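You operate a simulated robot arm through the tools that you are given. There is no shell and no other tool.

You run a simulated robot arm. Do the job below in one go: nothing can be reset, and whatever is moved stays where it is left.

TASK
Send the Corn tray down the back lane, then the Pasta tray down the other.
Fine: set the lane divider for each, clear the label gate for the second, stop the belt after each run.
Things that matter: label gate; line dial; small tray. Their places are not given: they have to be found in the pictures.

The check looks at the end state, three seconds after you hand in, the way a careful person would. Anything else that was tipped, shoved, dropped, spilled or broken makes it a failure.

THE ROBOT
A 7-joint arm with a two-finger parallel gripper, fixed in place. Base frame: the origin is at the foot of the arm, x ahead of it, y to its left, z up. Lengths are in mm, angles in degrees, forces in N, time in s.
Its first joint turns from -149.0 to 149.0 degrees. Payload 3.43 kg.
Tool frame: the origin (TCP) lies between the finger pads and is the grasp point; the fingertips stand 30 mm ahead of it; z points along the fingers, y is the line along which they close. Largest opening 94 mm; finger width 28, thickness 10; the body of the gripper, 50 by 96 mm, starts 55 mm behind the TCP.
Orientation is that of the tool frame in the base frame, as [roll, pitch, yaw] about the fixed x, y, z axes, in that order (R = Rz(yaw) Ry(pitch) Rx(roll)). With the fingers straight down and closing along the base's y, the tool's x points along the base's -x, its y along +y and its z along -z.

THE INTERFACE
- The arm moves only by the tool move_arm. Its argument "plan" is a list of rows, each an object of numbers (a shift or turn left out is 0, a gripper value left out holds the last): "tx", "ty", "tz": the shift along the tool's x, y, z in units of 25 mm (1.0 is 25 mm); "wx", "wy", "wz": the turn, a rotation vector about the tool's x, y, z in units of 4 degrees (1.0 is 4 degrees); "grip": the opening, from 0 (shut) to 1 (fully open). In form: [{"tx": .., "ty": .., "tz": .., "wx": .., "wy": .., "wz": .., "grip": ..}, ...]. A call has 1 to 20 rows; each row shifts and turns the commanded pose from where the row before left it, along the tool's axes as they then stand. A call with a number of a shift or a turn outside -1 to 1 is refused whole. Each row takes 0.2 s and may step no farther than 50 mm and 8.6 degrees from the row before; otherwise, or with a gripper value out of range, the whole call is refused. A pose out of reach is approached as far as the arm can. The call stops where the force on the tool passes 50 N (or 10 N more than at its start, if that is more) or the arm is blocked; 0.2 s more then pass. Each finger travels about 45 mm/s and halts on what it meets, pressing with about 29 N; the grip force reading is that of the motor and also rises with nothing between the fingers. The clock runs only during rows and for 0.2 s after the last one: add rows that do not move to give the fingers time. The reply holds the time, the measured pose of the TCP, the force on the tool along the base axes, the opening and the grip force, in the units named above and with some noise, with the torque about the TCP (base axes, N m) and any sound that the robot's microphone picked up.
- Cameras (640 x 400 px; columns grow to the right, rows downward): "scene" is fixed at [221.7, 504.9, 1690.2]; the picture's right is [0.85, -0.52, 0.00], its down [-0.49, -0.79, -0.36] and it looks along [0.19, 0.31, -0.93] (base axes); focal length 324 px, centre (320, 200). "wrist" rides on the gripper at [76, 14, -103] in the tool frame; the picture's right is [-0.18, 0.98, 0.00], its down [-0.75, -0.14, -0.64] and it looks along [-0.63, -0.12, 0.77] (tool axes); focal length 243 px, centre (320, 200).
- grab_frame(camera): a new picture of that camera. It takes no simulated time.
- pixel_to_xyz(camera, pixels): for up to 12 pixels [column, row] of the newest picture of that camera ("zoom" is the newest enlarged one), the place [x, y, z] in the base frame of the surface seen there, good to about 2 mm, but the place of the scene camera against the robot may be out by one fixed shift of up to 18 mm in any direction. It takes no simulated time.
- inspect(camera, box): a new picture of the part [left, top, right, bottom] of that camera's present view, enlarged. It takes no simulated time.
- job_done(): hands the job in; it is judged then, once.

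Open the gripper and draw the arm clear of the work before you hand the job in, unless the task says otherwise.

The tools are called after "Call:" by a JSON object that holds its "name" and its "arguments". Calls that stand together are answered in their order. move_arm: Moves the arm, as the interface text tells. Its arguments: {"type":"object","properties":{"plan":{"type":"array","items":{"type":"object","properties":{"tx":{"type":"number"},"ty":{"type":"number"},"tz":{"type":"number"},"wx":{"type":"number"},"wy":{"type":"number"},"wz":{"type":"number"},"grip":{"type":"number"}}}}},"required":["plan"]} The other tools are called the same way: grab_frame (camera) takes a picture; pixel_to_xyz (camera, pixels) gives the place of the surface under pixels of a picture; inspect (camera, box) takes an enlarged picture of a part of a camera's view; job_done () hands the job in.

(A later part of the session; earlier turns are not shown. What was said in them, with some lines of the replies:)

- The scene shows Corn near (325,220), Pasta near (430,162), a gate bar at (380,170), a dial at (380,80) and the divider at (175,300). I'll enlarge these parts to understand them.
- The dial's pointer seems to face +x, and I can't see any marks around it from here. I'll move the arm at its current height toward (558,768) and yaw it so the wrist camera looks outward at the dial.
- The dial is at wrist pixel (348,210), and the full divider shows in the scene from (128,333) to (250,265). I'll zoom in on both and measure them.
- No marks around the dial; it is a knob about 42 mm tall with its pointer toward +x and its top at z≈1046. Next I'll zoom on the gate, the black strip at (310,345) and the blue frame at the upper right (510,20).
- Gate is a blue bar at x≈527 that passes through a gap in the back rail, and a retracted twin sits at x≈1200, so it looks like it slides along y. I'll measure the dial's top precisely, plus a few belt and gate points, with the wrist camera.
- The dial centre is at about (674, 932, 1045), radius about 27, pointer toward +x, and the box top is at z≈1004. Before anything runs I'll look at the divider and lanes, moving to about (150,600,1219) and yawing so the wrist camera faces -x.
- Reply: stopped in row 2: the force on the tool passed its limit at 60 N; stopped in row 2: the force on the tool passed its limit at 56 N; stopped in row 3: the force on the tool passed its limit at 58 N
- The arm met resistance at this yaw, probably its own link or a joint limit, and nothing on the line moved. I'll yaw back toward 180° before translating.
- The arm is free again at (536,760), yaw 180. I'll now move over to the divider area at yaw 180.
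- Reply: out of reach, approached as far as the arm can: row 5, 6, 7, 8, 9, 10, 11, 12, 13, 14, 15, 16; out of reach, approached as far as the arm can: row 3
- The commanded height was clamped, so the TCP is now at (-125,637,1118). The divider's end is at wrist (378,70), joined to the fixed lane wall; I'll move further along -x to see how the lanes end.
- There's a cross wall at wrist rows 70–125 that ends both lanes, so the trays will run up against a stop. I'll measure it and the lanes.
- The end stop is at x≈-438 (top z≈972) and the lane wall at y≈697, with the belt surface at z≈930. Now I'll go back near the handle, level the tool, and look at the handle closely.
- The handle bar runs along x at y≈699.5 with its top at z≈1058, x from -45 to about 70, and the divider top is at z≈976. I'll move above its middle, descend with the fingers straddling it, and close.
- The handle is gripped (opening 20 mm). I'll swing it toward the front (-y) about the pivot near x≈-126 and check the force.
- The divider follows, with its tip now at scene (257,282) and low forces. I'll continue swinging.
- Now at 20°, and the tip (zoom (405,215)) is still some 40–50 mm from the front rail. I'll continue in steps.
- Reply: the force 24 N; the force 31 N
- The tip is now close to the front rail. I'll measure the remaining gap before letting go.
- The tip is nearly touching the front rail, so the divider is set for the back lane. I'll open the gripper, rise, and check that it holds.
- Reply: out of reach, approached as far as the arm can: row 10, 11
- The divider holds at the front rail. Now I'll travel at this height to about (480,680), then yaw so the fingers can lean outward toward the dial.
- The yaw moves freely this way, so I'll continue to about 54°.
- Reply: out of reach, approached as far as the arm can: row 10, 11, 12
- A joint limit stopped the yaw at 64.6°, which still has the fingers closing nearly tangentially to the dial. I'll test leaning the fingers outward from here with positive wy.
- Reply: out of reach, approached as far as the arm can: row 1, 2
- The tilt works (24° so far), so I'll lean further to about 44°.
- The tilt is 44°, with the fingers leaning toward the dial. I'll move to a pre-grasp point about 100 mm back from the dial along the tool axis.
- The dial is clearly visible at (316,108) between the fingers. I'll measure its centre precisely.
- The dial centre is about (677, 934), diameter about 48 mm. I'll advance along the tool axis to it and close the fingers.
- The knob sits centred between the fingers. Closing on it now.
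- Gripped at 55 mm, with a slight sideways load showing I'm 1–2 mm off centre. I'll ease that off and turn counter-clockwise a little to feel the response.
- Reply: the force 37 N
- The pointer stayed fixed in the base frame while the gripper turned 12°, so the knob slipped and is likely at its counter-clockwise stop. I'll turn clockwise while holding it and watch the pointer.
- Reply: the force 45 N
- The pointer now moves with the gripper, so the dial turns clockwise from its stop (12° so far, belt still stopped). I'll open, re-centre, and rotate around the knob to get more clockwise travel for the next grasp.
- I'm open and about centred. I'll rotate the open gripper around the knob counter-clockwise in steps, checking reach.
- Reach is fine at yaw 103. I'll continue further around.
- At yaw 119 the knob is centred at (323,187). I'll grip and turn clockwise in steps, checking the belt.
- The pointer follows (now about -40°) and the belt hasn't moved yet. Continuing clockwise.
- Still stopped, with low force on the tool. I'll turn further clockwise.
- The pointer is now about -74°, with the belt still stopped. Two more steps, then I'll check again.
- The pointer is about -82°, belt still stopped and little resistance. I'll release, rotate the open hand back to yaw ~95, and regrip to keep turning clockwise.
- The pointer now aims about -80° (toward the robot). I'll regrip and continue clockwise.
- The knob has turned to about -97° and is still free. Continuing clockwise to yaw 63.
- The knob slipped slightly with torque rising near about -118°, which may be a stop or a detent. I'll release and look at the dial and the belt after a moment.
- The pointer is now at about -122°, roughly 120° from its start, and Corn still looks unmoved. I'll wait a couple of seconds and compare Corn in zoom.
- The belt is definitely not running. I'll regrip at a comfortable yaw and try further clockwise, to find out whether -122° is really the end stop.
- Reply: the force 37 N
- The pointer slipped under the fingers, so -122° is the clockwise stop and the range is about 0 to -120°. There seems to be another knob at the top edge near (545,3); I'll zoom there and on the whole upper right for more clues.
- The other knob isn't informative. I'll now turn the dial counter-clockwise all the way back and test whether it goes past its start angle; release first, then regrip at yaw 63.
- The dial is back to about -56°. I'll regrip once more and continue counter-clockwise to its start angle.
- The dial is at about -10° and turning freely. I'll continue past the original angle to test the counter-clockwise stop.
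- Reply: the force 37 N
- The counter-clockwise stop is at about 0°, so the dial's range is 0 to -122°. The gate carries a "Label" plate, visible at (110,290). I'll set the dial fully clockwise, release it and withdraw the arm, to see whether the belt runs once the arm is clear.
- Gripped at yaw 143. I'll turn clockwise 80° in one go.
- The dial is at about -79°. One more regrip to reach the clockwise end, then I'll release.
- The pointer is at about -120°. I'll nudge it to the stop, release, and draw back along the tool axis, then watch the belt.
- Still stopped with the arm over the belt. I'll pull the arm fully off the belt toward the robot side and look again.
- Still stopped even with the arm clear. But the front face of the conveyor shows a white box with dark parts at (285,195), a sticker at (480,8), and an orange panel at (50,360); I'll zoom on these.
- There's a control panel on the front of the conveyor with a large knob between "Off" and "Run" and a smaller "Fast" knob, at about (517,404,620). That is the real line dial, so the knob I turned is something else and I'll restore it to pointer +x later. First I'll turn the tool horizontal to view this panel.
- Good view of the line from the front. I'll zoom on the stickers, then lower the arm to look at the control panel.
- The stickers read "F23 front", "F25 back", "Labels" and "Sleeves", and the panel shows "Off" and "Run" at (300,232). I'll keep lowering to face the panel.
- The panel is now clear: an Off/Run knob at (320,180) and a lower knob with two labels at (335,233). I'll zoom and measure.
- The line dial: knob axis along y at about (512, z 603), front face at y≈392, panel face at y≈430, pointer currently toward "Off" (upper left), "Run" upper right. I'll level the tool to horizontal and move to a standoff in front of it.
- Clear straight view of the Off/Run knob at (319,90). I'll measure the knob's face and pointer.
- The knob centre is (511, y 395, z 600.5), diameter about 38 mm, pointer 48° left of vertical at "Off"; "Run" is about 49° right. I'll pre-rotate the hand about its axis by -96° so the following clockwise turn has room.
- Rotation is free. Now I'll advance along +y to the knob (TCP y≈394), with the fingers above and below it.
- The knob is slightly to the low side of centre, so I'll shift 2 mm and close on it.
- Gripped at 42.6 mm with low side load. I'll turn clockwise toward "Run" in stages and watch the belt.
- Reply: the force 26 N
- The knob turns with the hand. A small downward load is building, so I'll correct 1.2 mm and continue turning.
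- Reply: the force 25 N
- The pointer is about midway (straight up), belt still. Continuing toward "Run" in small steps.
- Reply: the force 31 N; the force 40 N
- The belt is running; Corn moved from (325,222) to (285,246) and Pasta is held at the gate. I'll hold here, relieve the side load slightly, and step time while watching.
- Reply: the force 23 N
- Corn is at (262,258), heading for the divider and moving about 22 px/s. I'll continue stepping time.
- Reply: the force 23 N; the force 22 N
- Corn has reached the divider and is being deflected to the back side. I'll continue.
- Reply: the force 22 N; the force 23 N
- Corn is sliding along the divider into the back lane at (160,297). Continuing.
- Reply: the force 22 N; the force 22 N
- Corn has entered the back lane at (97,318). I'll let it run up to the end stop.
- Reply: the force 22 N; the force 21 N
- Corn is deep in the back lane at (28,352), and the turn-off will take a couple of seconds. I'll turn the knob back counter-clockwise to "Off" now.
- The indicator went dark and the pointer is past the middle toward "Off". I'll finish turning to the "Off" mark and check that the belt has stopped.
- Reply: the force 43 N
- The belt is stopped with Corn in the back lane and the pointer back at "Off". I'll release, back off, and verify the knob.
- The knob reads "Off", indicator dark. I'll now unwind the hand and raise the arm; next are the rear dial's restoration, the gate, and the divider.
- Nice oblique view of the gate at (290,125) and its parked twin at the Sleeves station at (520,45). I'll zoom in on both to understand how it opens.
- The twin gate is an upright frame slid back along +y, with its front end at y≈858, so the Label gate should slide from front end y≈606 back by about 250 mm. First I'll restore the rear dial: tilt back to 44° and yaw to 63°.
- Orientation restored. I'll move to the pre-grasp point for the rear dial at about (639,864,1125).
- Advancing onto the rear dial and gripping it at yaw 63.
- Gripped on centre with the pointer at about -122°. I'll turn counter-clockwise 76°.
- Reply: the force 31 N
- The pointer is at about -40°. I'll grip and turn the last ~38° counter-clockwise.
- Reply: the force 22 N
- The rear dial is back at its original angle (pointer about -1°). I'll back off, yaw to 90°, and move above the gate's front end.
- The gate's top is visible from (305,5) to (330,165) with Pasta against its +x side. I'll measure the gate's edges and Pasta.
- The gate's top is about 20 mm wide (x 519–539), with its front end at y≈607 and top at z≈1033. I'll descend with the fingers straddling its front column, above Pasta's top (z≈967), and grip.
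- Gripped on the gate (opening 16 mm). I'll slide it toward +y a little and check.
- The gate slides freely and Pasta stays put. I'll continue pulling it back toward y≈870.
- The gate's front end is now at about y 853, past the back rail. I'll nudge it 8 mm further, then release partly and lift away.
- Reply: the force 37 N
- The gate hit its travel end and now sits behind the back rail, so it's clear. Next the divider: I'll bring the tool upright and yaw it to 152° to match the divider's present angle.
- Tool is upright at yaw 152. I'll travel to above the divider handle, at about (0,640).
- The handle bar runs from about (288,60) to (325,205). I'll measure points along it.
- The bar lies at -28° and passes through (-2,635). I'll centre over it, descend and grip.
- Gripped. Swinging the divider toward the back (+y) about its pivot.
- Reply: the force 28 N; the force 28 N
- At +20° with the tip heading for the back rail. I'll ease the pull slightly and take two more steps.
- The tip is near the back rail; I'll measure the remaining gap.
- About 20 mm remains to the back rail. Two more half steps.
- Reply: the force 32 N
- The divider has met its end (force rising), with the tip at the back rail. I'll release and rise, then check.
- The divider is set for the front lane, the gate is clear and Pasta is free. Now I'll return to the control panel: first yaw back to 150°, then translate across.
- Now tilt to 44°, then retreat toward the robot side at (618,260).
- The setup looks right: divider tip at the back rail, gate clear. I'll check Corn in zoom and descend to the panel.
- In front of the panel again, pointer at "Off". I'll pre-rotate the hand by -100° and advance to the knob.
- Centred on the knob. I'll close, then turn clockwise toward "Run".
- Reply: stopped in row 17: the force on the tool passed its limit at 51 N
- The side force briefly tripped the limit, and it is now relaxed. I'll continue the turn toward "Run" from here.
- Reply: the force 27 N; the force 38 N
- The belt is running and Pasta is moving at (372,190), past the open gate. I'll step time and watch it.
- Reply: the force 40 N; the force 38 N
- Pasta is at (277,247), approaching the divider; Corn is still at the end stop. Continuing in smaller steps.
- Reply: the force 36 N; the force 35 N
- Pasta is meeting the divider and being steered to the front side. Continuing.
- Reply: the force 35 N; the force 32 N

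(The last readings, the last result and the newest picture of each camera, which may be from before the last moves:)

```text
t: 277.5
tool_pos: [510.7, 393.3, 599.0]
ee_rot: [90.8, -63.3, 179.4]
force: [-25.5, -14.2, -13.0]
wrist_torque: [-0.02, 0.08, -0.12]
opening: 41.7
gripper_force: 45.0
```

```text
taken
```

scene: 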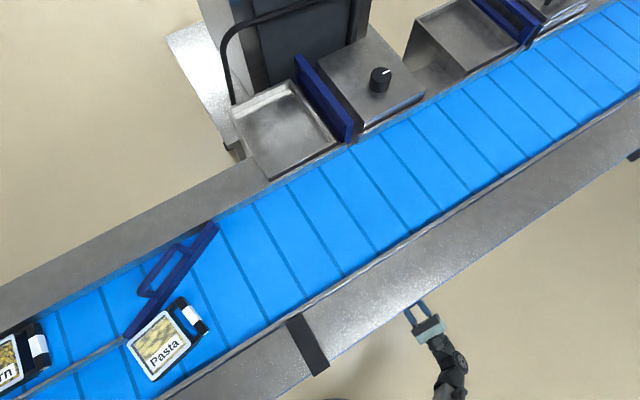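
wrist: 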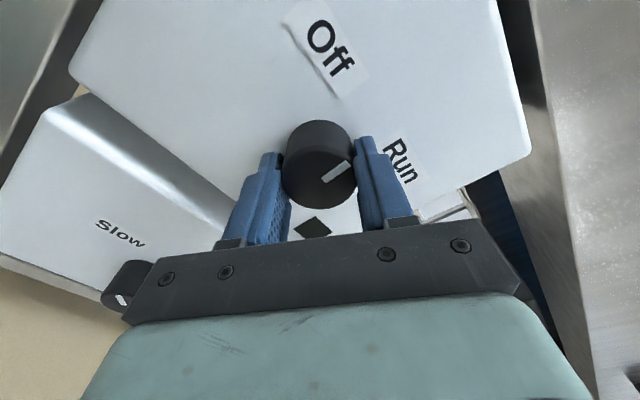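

Pasta is sliding along the divider at (160,345), rotated somewhat. I'll keep watching closely.

Call:
{"name": "move_arm", "arguments": {"plan": [{}, {}, {}, {}, {}]}}

Call:
{"name": "grab_frame", "arguments": {"camera": "scene"}}

Call:
{"name": "move_arm", "arguments": {"plan": [{}, {}, {}, {}, {}]}}

Call:
{"name": "grab_frame", "arguments": {"camera": "scene"}}

```text
t: 278.7
tool_pos: [510.7, 393.3, 598.8]
ee_rot: [90.7, -63.2, 179.4]
force: [-26.8, -13.2, -12.5]
wrist_torque: [-0.01, 0.05, -0.11]
opening: 41.6
gripper_force: 44.6
```

```text
taken
```

scene: 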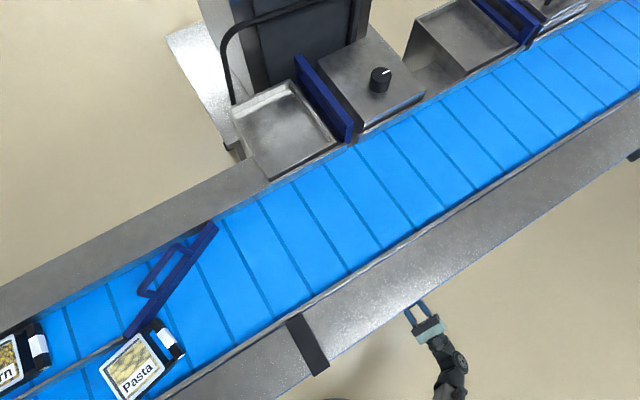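

```text
t: 279.9
tool_pos: [511.2, 392.8, 599.3]
ee_rot: [90.7, -63.3, 179.4]
force: [-27.9, -12.3, -11.1]
wrist_torque: [0.08, 0.06, -0.14]
opening: 41.4
gripper_force: 45.5
```

```text
taken
```

scene: 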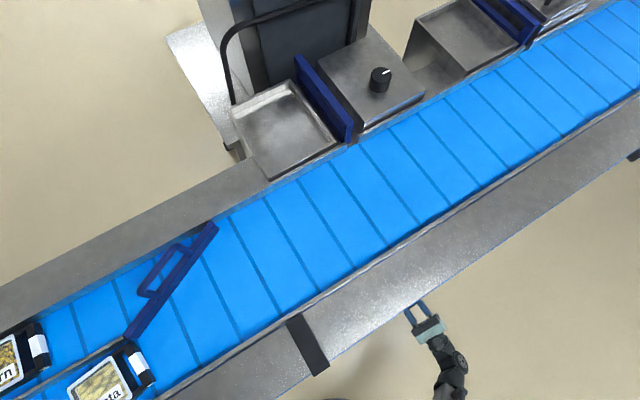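

Pasta has entered the front lane at (105,378). A bit more travel, then stop.

Call:
{"name": "move_arm", "arguments": {"plan": [{}, {}, {}, {}, {}, {}, {}, {}]}}

Call:
{"name": "grab_frame", "arguments": {"camera": "scene"}}

```text
t: 281.7
tool_pos: [510.7, 393.5, 599.8]
ee_rot: [90.9, -63.3, 179.4]
force: [-28.2, -11.3, -12.2]
wrist_torque: [0.05, 0.06, -0.14]
opening: 41.4
gripper_force: 44.9
```

```text
taken
```

scene: 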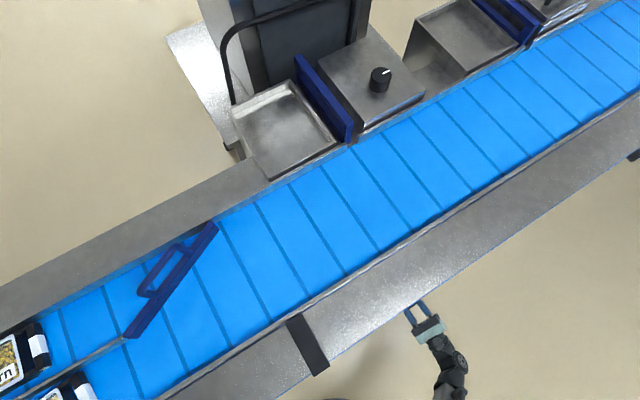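

I'll compare positions of the two handles to judge how far Pasta still has to go.

Call:
{"name": "pixel_to_xyz", "arguments": {"camera": "scene", "pixels": [[38, 344], [82, 390], [12, 362], [60, 395]]}}

```text
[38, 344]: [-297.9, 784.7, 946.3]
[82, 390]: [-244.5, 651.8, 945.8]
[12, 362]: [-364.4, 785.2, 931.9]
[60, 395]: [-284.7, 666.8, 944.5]
```

About 54 mm remains, which is roughly the turn-off time. Turning the knob back to "Off" now.

Call:
{"name": "move_arm", "arguments": {"plan": [{"wz": -1}, {"wz": -1}, {"wz": -1}, {"wz": -1}, {"wz": -1}, {"wz": -1}, {"wz": -1}, {"wz": -1}, {"wz": -1}]}}

Call:
{"name": "grab_frame", "arguments": {"camera": "scene"}}

Call:
{"name": "move_arm", "arguments": {"plan": [{"wz": -1}, {"wz": -1}, {"wz": -1}, {"wz": -1}, {"wz": -1}, {"wz": -1}, {"wz": -1}, {"wz": -1}, {"wz": -1}, {"wz": -0.4}, {}]}}

Call:
{"name": "grab_frame", "arguments": {"camera": "wrist"}}

Call:
{"name": "grab_frame", "arguments": {"camera": "scene"}}

```text
t: 283.7
tool_pos: [511.3, 392.2, 599.8]
ee_rot: [90.2, -27.3, 179.9]
force: [-20.1, -11.0, -2.7]
wrist_torque: [-0.01, -0.04, -0.26]
opening: 41.4
gripper_force: 44.7
```

```text
taken
```

scene: 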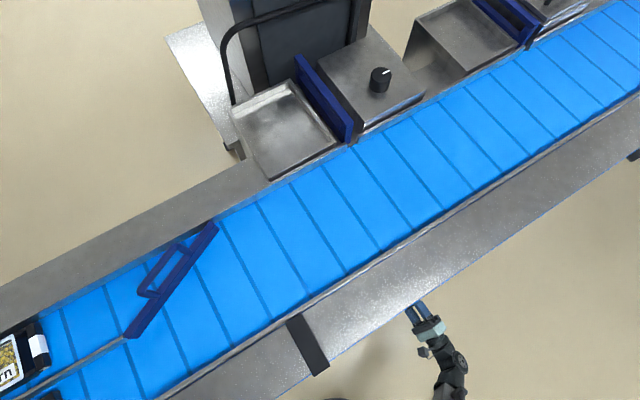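

```text
t: 286.1
tool_pos: [511.3, 392.5, 600.6]
ee_rot: [90.0, 10.2, 179.9]
force: [-8.1, 3.6, 22.4]
wrist_torque: [0.15, 1.02, -0.65]
opening: 41.4
gripper_force: 44.9
```

```text
taken
```

wrist: 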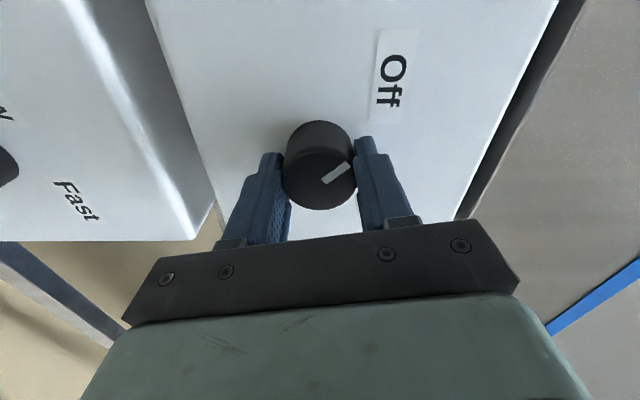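

```text
taken
```

scene: 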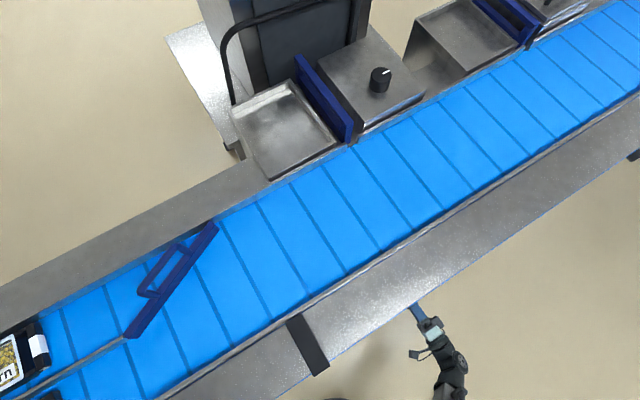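

The knob is back at "Off" and the belt is still. I'll release, back away, unwind, and verify the knob.

Call:
{"name": "move_arm", "arguments": {"plan": [{"grip": 0.7}, {}, {}, {"grip": 1}, {}, {}, {"tz": -0.96}, {"tz": -0.96}, {"tz": -0.96}, {"tz": -0.96}, {"tz": -0.96}, {"tz": -0.96}, {"tz": -0.96}, {}]}}

Call:
{"name": "move_arm", "arguments": {"plan": [{"wz": 1}, {"wz": 1}, {"wz": 1}, {"wz": 1}, {"wz": 1}, {"wz": 1}, {"wz": 1}, {"wz": 1}, {"wz": 1}, {"wz": 1}, {"wz": 1}, {"wz": 1}, {"wz": 1}, {"wz": 1}, {"wz": 1}, {"wz": 1}, {"wz": 1}, {"wz": 1}, {"wz": 1}, {"wz": 1}]}}

Call:
{"name": "move_arm", "arguments": {"plan": [{"wz": 1}, {"wz": 1}, {"wz": 1}, {"wz": 1}, {"wz": 1}, {}]}}

Call:
{"name": "grab_frame", "arguments": {"camera": "wrist"}}

```text
t: 289.1
tool_pos: [511.1, 224.5, 600.1]
ee_rot: [90.3, 10.2, -180.0]
force: [0.5, 0.5, 0.3]
wrist_torque: [0.01, 0.01, 0.0]
opening: 93.9
gripper_force: 0.1
```

```text
t: 293.3
tool_pos: [511.1, 224.9, 598.4]
ee_rot: [90.4, -69.9, 179.5]
force: [0.5, 1.3, 0.3]
wrist_torque: [0.02, -0.03, -0.06]
opening: 93.7
gripper_force: 0.2
```

```text
t: 294.7
tool_pos: [511.8, 225.2, 599.8]
ee_rot: [139.2, -89.8, 130.8]
force: [-0.2, 0.3, 0.4]
wrist_torque: [0.0, 0.0, -0.01]
opening: 94.1
gripper_force: 0.1
```

```text
taken
```

wrist: 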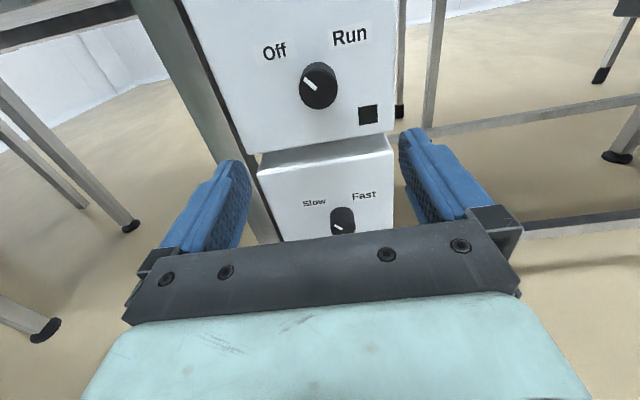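

"Off" is set, the indicator is dark and the Slow/Fast knob is unchanged. I'll raise the arm and look toward the lanes to verify both trays.

Call:
{"name": "move_arm", "arguments": {"plan": [{"tx": 0.96, "ty": 0.193, "tz": 0.064}, {"tx": 0.96, "ty": 0.193, "tz": 0.064}, {"tx": 0.96, "ty": 0.193, "tz": 0.064}, {"tx": 0.96, "ty": 0.193, "tz": 0.064}, {"tx": 0.96, "ty": 0.193, "tz": 0.064}, {"tx": 0.96, "ty": 0.193, "tz": 0.064}, {"tx": 0.96, "ty": 0.193, "tz": 0.064}, {"tx": 0.96, "ty": 0.193, "tz": 0.064}, {"tx": 0.96, "ty": 0.193, "tz": 0.064}, {"tx": 0.96, "ty": 0.193, "tz": 0.064}, {"tx": 0.96, "ty": 0.193, "tz": 0.064}, {}]}}

Call:
{"name": "move_arm", "arguments": {"plan": [{"tx": 0.96, "ty": 0.193, "tz": 0.064}, {"tx": 0.96, "ty": 0.193, "tz": 0.064}, {"tx": 0.96, "ty": 0.193, "tz": 0.064}, {"tx": 0.96, "ty": 0.193, "tz": 0.064}, {"tx": 0.96, "ty": 0.193, "tz": 0.064}, {"tx": 0.96, "ty": 0.193, "tz": 0.064}, {"tx": 0.96, "ty": 0.193, "tz": 0.064}, {"tx": 0.96, "ty": 0.193, "tz": 0.064}, {"tx": 0.96, "ty": 0.193, "tz": 0.064}, {"tx": 0.96, "ty": 0.193, "tz": 0.064}, {"tx": 0.96, "ty": 0.193, "tz": 0.064}, {}]}}

Call:
{"name": "move_arm", "arguments": {"plan": [{"wx": 1}, {"wx": 1}, {"wx": 1}, {"wx": 1}, {"wx": 1}, {"wx": 1}, {"wx": 1}, {"wx": 1}, {}]}}

Call:
{"name": "grab_frame", "arguments": {"camera": "wrist"}}

Call:
{"name": "grab_frame", "arguments": {"camera": "scene"}}

```text
t: 297.3
tool_pos: [564.6, 244.4, 863.7]
ee_rot: [127.9, -89.7, 141.9]
force: [-0.4, 0.2, 0.2]
wrist_torque: [0.02, 0.01, 0.0]
opening: 93.7
gripper_force: 0.1
```

```text
t: 299.9
tool_pos: [613.9, 261.9, 1127.2]
ee_rot: [131.9, -89.8, 138.0]
force: [-0.3, 0.4, 0.1]
wrist_torque: [0.01, 0.01, -0.03]
opening: 93.9
gripper_force: 0.0
```

```text
t: 301.9
tool_pos: [615.2, 262.7, 1127.0]
ee_rot: [157.7, -89.6, 144.3]
force: [0.1, 0.1, -0.1]
wrist_torque: [-0.01, 0.01, -0.03]
opening: 94.0
gripper_force: 0.0
```

```text
taken
```

wrist: 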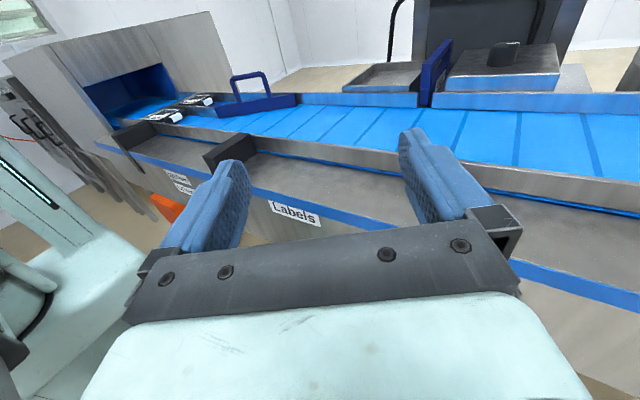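

```text
taken
```

scene: 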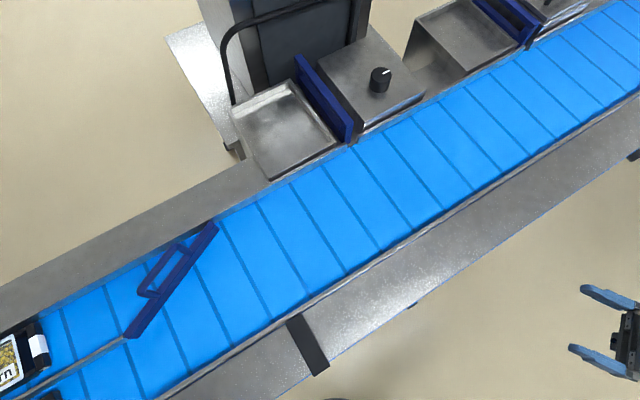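

Both trays are visible in the lanes at (195,100) and (163,115). I'll zoom in to check them, the stickers and the gate/dial.

Call:
{"name": "inspect", "arguments": {"camera": "wrist", "box": [90, 60, 310, 200]}}

Call:
{"name": "inspect", "arguments": {"camera": "scene", "box": [280, 30, 440, 150]}}

Call:
{"name": "pixel_to_xyz", "arguments": {"camera": "wrist", "pixels": [[195, 100], [163, 116], [178, 119], [208, 100], [125, 122], [265, 100], [437, 60]]}}

```text
2.86 times, centred on (200, 130) of wrist
```

zoom: 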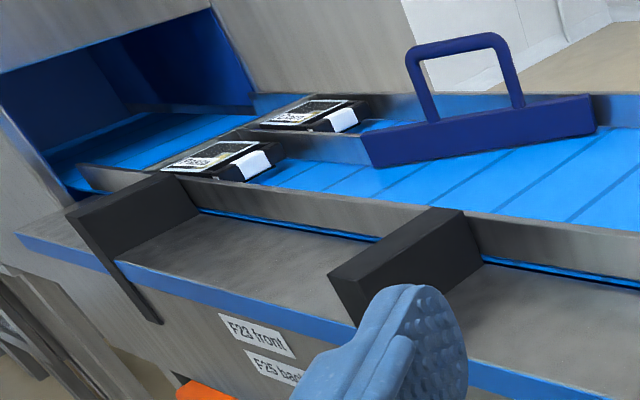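

```text
3.33 times, centred on (360, 90) of scene
```

zoom: 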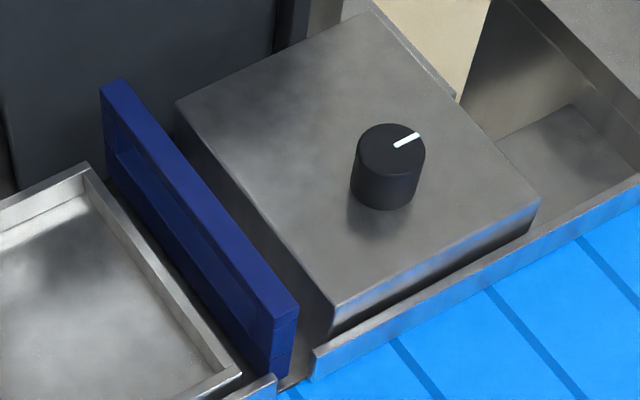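

```text
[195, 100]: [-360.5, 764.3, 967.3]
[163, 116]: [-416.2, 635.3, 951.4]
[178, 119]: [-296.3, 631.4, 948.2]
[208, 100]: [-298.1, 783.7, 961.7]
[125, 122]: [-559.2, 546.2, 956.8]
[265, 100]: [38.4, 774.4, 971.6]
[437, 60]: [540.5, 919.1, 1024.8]
```

Final check: Corn sits flat in the back lane at about (-360,764) and Pasta flat in the front lane at about (-360,633), both at the end stop. The gate is clear, the rear dial is back at its original angle, the line dial is at "Off", the gripper is open and the arm is clear. Handing in.

Call:
{"name": "job_done", "arguments": {}}

```text
The job is handed in.
```

The Corn tray is in the back lane and the Pasta tray is in the front lane, both lying flat against the end stop. I handed the job in.

- **Lane divider:** I set it toward the front rail for Corn, then toward the back rail for Pasta. It is still in the Pasta position.
- **Label gate:** it stayed closed while Corn ran. I then slid it fully back behind the rail, clear of the belt, before the Pasta run.
- **Belt:** I stopped it after each run with the Off/Run knob on the front panel. The knob now points to Off and the indicator is dark.

**Wrong dial first:** I took the knob on the box behind the belt for the line dial and turned it through its full range. It did not move the belt, and I turned it back to within a couple of degrees of where it started.

Some moves stopped early on the force limit: three in free space near the start, and one while turning the Off/Run knob. Nothing was shifted by these.

The gripper is open and the arm is clear of the line.
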